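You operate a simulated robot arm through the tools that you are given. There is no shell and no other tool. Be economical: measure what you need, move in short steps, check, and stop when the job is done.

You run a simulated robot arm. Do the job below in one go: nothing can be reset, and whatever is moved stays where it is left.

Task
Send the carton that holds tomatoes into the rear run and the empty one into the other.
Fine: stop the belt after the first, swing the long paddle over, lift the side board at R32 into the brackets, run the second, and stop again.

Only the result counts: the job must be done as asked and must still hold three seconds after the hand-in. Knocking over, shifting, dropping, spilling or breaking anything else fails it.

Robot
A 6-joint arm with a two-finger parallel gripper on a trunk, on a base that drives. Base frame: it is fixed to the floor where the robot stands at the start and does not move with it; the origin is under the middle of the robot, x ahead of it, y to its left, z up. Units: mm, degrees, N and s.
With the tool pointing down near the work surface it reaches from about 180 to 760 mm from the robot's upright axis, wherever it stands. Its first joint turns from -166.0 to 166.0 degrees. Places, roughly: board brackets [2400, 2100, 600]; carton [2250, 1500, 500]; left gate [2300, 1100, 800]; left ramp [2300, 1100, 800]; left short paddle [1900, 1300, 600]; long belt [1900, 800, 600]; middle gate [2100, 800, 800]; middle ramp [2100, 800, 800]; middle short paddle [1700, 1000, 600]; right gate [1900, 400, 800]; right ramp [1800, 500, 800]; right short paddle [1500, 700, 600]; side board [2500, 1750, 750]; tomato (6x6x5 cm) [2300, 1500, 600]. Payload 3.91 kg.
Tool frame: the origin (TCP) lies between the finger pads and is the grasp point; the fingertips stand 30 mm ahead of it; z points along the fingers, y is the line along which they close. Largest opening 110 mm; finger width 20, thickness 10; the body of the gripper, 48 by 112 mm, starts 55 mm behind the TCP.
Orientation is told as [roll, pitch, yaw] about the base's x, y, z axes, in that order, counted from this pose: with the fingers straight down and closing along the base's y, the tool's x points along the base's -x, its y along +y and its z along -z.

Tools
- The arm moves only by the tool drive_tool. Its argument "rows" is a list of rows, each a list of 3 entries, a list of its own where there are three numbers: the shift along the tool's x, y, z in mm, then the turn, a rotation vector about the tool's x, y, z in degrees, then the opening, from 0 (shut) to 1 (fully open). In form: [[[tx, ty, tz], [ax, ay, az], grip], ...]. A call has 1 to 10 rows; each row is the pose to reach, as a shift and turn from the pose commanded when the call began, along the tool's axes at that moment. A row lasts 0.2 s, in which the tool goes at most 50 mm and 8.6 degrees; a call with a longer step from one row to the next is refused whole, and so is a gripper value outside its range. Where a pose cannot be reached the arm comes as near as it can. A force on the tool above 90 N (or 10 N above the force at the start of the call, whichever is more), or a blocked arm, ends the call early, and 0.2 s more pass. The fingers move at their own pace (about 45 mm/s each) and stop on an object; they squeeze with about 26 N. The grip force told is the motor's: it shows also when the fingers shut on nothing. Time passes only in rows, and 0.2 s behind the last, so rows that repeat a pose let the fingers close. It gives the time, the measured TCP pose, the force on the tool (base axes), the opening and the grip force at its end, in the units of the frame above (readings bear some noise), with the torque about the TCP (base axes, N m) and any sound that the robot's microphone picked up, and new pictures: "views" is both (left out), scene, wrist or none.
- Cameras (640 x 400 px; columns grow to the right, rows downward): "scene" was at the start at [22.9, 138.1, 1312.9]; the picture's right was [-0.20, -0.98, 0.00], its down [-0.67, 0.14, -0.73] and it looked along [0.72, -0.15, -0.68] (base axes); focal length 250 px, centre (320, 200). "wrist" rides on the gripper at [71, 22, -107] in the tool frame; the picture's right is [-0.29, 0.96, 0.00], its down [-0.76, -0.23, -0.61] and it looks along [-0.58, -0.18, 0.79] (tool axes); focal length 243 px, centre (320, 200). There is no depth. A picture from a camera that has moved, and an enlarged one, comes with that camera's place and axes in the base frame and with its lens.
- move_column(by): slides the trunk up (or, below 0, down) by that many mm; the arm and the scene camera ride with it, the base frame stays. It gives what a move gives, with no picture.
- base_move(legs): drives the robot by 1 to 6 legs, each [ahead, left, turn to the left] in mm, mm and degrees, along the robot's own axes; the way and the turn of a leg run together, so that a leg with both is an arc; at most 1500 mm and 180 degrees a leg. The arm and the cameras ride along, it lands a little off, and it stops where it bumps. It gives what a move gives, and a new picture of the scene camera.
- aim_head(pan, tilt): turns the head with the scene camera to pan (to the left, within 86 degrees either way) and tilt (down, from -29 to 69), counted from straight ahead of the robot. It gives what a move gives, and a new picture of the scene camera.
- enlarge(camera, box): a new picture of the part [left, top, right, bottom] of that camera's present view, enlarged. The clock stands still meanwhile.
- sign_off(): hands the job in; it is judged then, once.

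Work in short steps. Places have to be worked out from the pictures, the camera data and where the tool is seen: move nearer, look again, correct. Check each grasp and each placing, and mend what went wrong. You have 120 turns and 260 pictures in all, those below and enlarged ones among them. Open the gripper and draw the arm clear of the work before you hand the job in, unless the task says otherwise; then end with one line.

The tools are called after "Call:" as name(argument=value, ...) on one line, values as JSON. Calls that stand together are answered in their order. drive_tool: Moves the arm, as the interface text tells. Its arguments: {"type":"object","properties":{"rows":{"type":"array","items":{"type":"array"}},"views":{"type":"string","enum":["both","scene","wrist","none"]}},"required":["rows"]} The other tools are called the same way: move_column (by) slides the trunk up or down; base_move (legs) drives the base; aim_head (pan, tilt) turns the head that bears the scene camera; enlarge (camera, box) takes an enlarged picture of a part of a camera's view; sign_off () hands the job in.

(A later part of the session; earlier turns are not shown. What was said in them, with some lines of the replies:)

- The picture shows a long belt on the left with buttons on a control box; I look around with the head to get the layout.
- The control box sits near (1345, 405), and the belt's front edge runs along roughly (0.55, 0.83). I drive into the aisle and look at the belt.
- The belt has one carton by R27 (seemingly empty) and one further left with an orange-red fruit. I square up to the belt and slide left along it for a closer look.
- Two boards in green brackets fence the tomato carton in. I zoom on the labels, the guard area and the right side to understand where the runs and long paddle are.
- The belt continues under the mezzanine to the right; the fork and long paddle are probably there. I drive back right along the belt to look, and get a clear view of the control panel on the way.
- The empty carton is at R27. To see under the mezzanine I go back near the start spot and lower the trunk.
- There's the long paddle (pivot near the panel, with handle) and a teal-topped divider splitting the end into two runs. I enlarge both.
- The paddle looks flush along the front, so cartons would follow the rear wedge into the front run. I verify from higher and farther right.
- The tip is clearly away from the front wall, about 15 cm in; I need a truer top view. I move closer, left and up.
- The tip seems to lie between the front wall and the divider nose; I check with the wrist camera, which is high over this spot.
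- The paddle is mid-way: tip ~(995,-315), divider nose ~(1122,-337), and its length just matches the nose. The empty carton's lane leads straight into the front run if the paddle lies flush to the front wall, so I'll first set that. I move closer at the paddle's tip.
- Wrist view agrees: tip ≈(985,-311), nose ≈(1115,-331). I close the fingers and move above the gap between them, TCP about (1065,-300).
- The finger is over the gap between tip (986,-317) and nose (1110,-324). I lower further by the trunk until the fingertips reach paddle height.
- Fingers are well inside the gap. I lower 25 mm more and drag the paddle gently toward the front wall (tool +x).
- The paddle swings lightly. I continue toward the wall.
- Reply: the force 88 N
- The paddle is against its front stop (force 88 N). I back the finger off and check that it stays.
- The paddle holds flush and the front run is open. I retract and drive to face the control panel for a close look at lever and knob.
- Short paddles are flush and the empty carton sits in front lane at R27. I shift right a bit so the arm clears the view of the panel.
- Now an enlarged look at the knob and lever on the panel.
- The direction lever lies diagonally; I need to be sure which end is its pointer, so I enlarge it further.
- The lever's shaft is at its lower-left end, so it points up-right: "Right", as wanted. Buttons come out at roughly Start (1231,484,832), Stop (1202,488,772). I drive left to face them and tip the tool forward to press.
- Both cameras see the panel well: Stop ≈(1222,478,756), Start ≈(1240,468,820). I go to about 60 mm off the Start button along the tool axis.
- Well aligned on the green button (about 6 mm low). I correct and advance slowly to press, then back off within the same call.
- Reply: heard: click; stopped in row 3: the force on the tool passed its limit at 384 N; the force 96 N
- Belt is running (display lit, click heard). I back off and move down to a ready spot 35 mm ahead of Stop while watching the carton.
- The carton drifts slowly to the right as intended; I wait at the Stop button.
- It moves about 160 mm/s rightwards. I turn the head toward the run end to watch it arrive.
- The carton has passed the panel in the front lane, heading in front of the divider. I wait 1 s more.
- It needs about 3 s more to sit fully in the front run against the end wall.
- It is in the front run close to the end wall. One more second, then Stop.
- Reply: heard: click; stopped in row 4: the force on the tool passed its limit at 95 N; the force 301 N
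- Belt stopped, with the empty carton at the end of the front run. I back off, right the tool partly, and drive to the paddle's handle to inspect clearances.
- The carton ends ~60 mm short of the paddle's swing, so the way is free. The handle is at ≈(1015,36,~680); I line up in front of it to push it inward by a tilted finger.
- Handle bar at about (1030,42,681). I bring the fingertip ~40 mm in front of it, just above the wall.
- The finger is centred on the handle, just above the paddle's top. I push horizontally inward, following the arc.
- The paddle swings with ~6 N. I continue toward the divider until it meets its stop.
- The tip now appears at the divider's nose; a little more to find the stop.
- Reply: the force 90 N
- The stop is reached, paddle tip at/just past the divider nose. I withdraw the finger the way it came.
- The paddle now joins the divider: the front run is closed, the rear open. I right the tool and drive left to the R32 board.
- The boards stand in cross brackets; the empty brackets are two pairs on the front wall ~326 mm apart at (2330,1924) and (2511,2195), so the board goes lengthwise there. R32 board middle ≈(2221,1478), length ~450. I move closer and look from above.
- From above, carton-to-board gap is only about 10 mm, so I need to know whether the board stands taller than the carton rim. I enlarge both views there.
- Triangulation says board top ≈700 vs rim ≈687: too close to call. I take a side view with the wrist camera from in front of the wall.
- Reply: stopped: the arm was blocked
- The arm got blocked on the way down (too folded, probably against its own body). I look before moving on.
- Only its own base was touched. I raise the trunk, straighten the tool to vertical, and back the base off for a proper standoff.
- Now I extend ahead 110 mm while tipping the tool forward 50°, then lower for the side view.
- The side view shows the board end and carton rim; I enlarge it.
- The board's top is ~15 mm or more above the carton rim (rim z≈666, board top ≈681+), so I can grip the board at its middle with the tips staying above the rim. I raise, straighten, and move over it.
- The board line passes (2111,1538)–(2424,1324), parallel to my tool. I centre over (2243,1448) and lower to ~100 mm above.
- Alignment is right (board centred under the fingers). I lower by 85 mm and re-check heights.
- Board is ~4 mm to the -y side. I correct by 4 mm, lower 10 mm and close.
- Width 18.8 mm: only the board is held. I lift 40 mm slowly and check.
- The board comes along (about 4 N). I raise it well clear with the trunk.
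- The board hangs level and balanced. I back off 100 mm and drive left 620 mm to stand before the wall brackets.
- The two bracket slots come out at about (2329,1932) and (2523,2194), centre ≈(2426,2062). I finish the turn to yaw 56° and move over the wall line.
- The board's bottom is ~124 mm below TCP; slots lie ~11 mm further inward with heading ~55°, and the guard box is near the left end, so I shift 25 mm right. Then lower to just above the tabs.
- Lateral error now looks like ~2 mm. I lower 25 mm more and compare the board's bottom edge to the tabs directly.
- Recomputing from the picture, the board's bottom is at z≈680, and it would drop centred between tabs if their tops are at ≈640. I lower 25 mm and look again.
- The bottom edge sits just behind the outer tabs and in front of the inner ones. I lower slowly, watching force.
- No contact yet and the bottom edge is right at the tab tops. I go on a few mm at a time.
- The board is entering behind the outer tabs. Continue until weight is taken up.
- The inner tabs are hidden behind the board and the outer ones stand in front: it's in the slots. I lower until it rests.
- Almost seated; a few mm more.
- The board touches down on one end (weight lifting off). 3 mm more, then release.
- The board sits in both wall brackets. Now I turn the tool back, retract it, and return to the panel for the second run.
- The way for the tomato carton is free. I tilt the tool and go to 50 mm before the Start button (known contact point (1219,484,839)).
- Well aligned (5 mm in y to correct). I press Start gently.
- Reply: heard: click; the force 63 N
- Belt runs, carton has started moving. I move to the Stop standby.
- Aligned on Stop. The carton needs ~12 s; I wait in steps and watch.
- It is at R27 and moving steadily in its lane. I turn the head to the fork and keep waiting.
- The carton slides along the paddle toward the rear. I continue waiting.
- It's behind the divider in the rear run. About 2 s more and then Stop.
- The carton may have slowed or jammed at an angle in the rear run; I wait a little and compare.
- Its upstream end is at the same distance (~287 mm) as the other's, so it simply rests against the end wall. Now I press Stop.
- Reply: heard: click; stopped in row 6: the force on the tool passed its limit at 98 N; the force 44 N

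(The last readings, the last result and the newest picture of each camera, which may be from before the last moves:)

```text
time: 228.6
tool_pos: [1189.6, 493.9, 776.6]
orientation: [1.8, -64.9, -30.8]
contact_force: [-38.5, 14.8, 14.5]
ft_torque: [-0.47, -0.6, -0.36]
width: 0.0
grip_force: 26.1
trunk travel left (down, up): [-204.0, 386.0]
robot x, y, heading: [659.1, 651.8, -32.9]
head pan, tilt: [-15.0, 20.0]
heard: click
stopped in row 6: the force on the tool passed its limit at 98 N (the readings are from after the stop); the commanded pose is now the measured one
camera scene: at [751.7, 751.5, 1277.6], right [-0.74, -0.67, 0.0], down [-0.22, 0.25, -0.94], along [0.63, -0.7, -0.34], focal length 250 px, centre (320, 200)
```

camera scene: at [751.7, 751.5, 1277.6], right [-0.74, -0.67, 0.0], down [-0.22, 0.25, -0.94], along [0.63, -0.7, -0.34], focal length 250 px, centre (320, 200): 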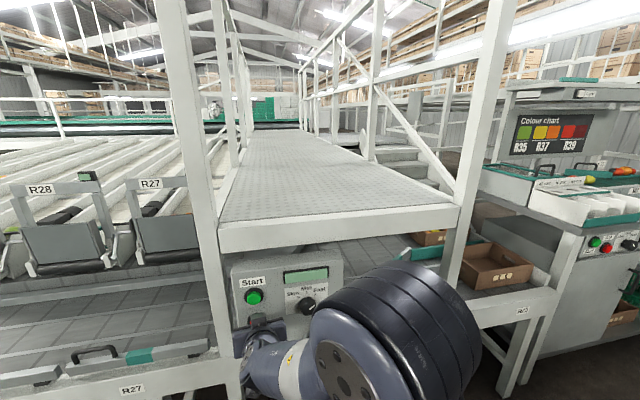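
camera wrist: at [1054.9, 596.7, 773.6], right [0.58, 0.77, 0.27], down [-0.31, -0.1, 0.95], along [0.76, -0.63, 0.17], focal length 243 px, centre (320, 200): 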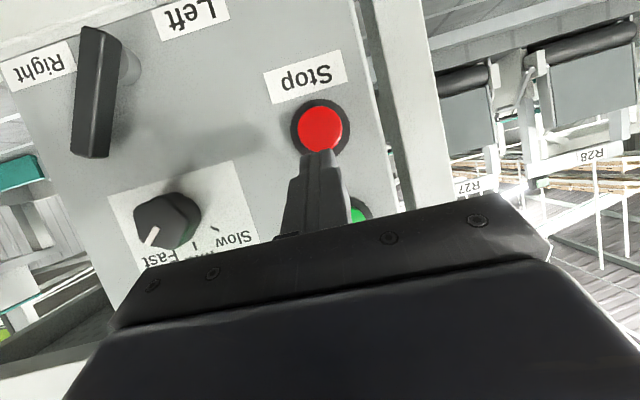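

The belt is off (display dark, click). I withdraw the arm, open the gripper, and check the end of the runs.

Call:
drive_tool(rows=[[[0, 0, -30], [0, 0, 0], 0], [[0, 0, -75], [0, 0, 0], 0.3], [[0, 0, -120], [0, 0, 0], 0.6], [[0, 0, -160], [0, 0, 0], 0.8], [[0, 0, -160], [0, 0, 0], 0.8]], views="none")

Call:
base_move(legs=[[-80, 0, 0], [0, -850, 0]])

Call:
move_column(by=250)

Call:
aim_head(pan=-5, tilt=40)

```text
time: 229.8
tool_pos: [1071.6, 561.3, 840.5]
orientation: [1.5, -64.4, -30.6]
contact_force: [-0.6, -0.4, -0.7]
ft_torque: [0.01, -0.02, 0.02]
width: 84.1
grip_force: 0.1
trunk travel left (down, up): [-204.0, 386.0]
robot x, y, heading: [668.7, 652.4, -33.0]
head pan, tilt: [-15.0, 20.0]
```

```text
time: 235.0
tool_pos: [540.5, -114.3, 839.3]
orientation: [1.5, -64.4, -30.1]
contact_force: [0.5, 0.9, 0.7]
ft_torque: [-0.01, 0.02, 0.01]
width: 87.9
grip_force: 0.0
trunk travel left (down, up): [-204.0, 386.0]
robot x, y, heading: [131.1, -22.7, -32.7]
head pan, tilt: [-15.0, 20.0]
camera scene: at [228.0, 68.5, 1277.2], right [-0.74, -0.68, 0.0], down [-0.23, 0.25, -0.94], along [0.63, -0.69, -0.34], focal length 250 px, centre (320, 200)
```

scene: 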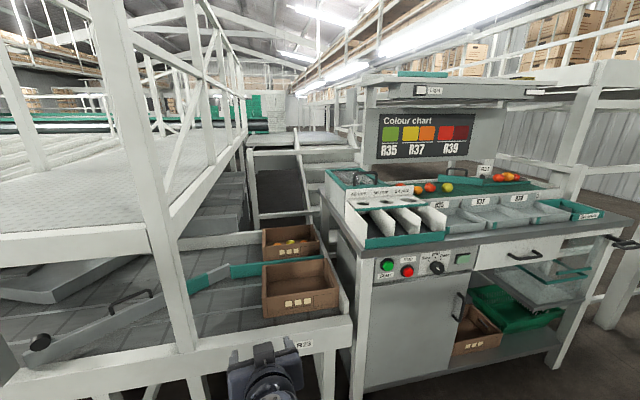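

```text
time: 237.6
tool_pos: [540.2, -115.1, 1089.3]
orientation: [1.4, -64.5, -30.1]
contact_force: [0.5, 0.2, -0.2]
ft_torque: [-0.05, -0.01, 0.01]
width: 88.1
grip_force: 0.0
trunk travel left (down, up): [-454.0, 136.0]
robot x, y, heading: [129.8, -25.5, -32.6]
head pan, tilt: [-15.0, 20.0]
```

```text
time: 238.4
tool_pos: [539.7, -113.9, 1090.6]
orientation: [1.6, -64.4, -30.0]
contact_force: [0.0, 0.4, -0.2]
ft_torque: [-0.01, -0.01, 0.01]
width: 88.0
grip_force: 0.0
trunk travel left (down, up): [-454.0, 136.0]
robot x, y, heading: [132.1, -24.2, -32.5]
head pan, tilt: [-5.0, 40.0]
camera scene: at [232.6, 85.3, 1495.8], right [-0.61, -0.79, 0.0], down [-0.51, 0.39, -0.77], along [0.61, -0.47, -0.64], focal length 250 px, centre (320, 200)
```

scene: 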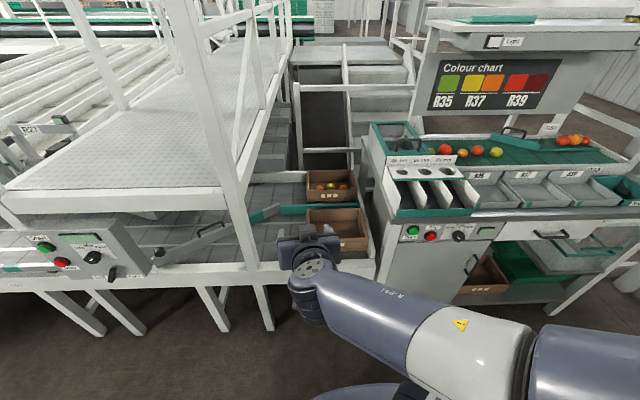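

The tomato carton is in the rear run with its tomatoes inside, and the empty one is in the front run. The paddle is over, the board is in its brackets, the belt is stopped and the arm is clear, so I hand in.

Call:
sign_off()

```text
The job is handed in.
```

The tomato carton is in the rear run and the empty carton is in the front run. The long paddle is swung over, the R32 side board is in the wall brackets, and the belt is stopped. The paddle started halfway across, so I moved it against the front wall before the first run.
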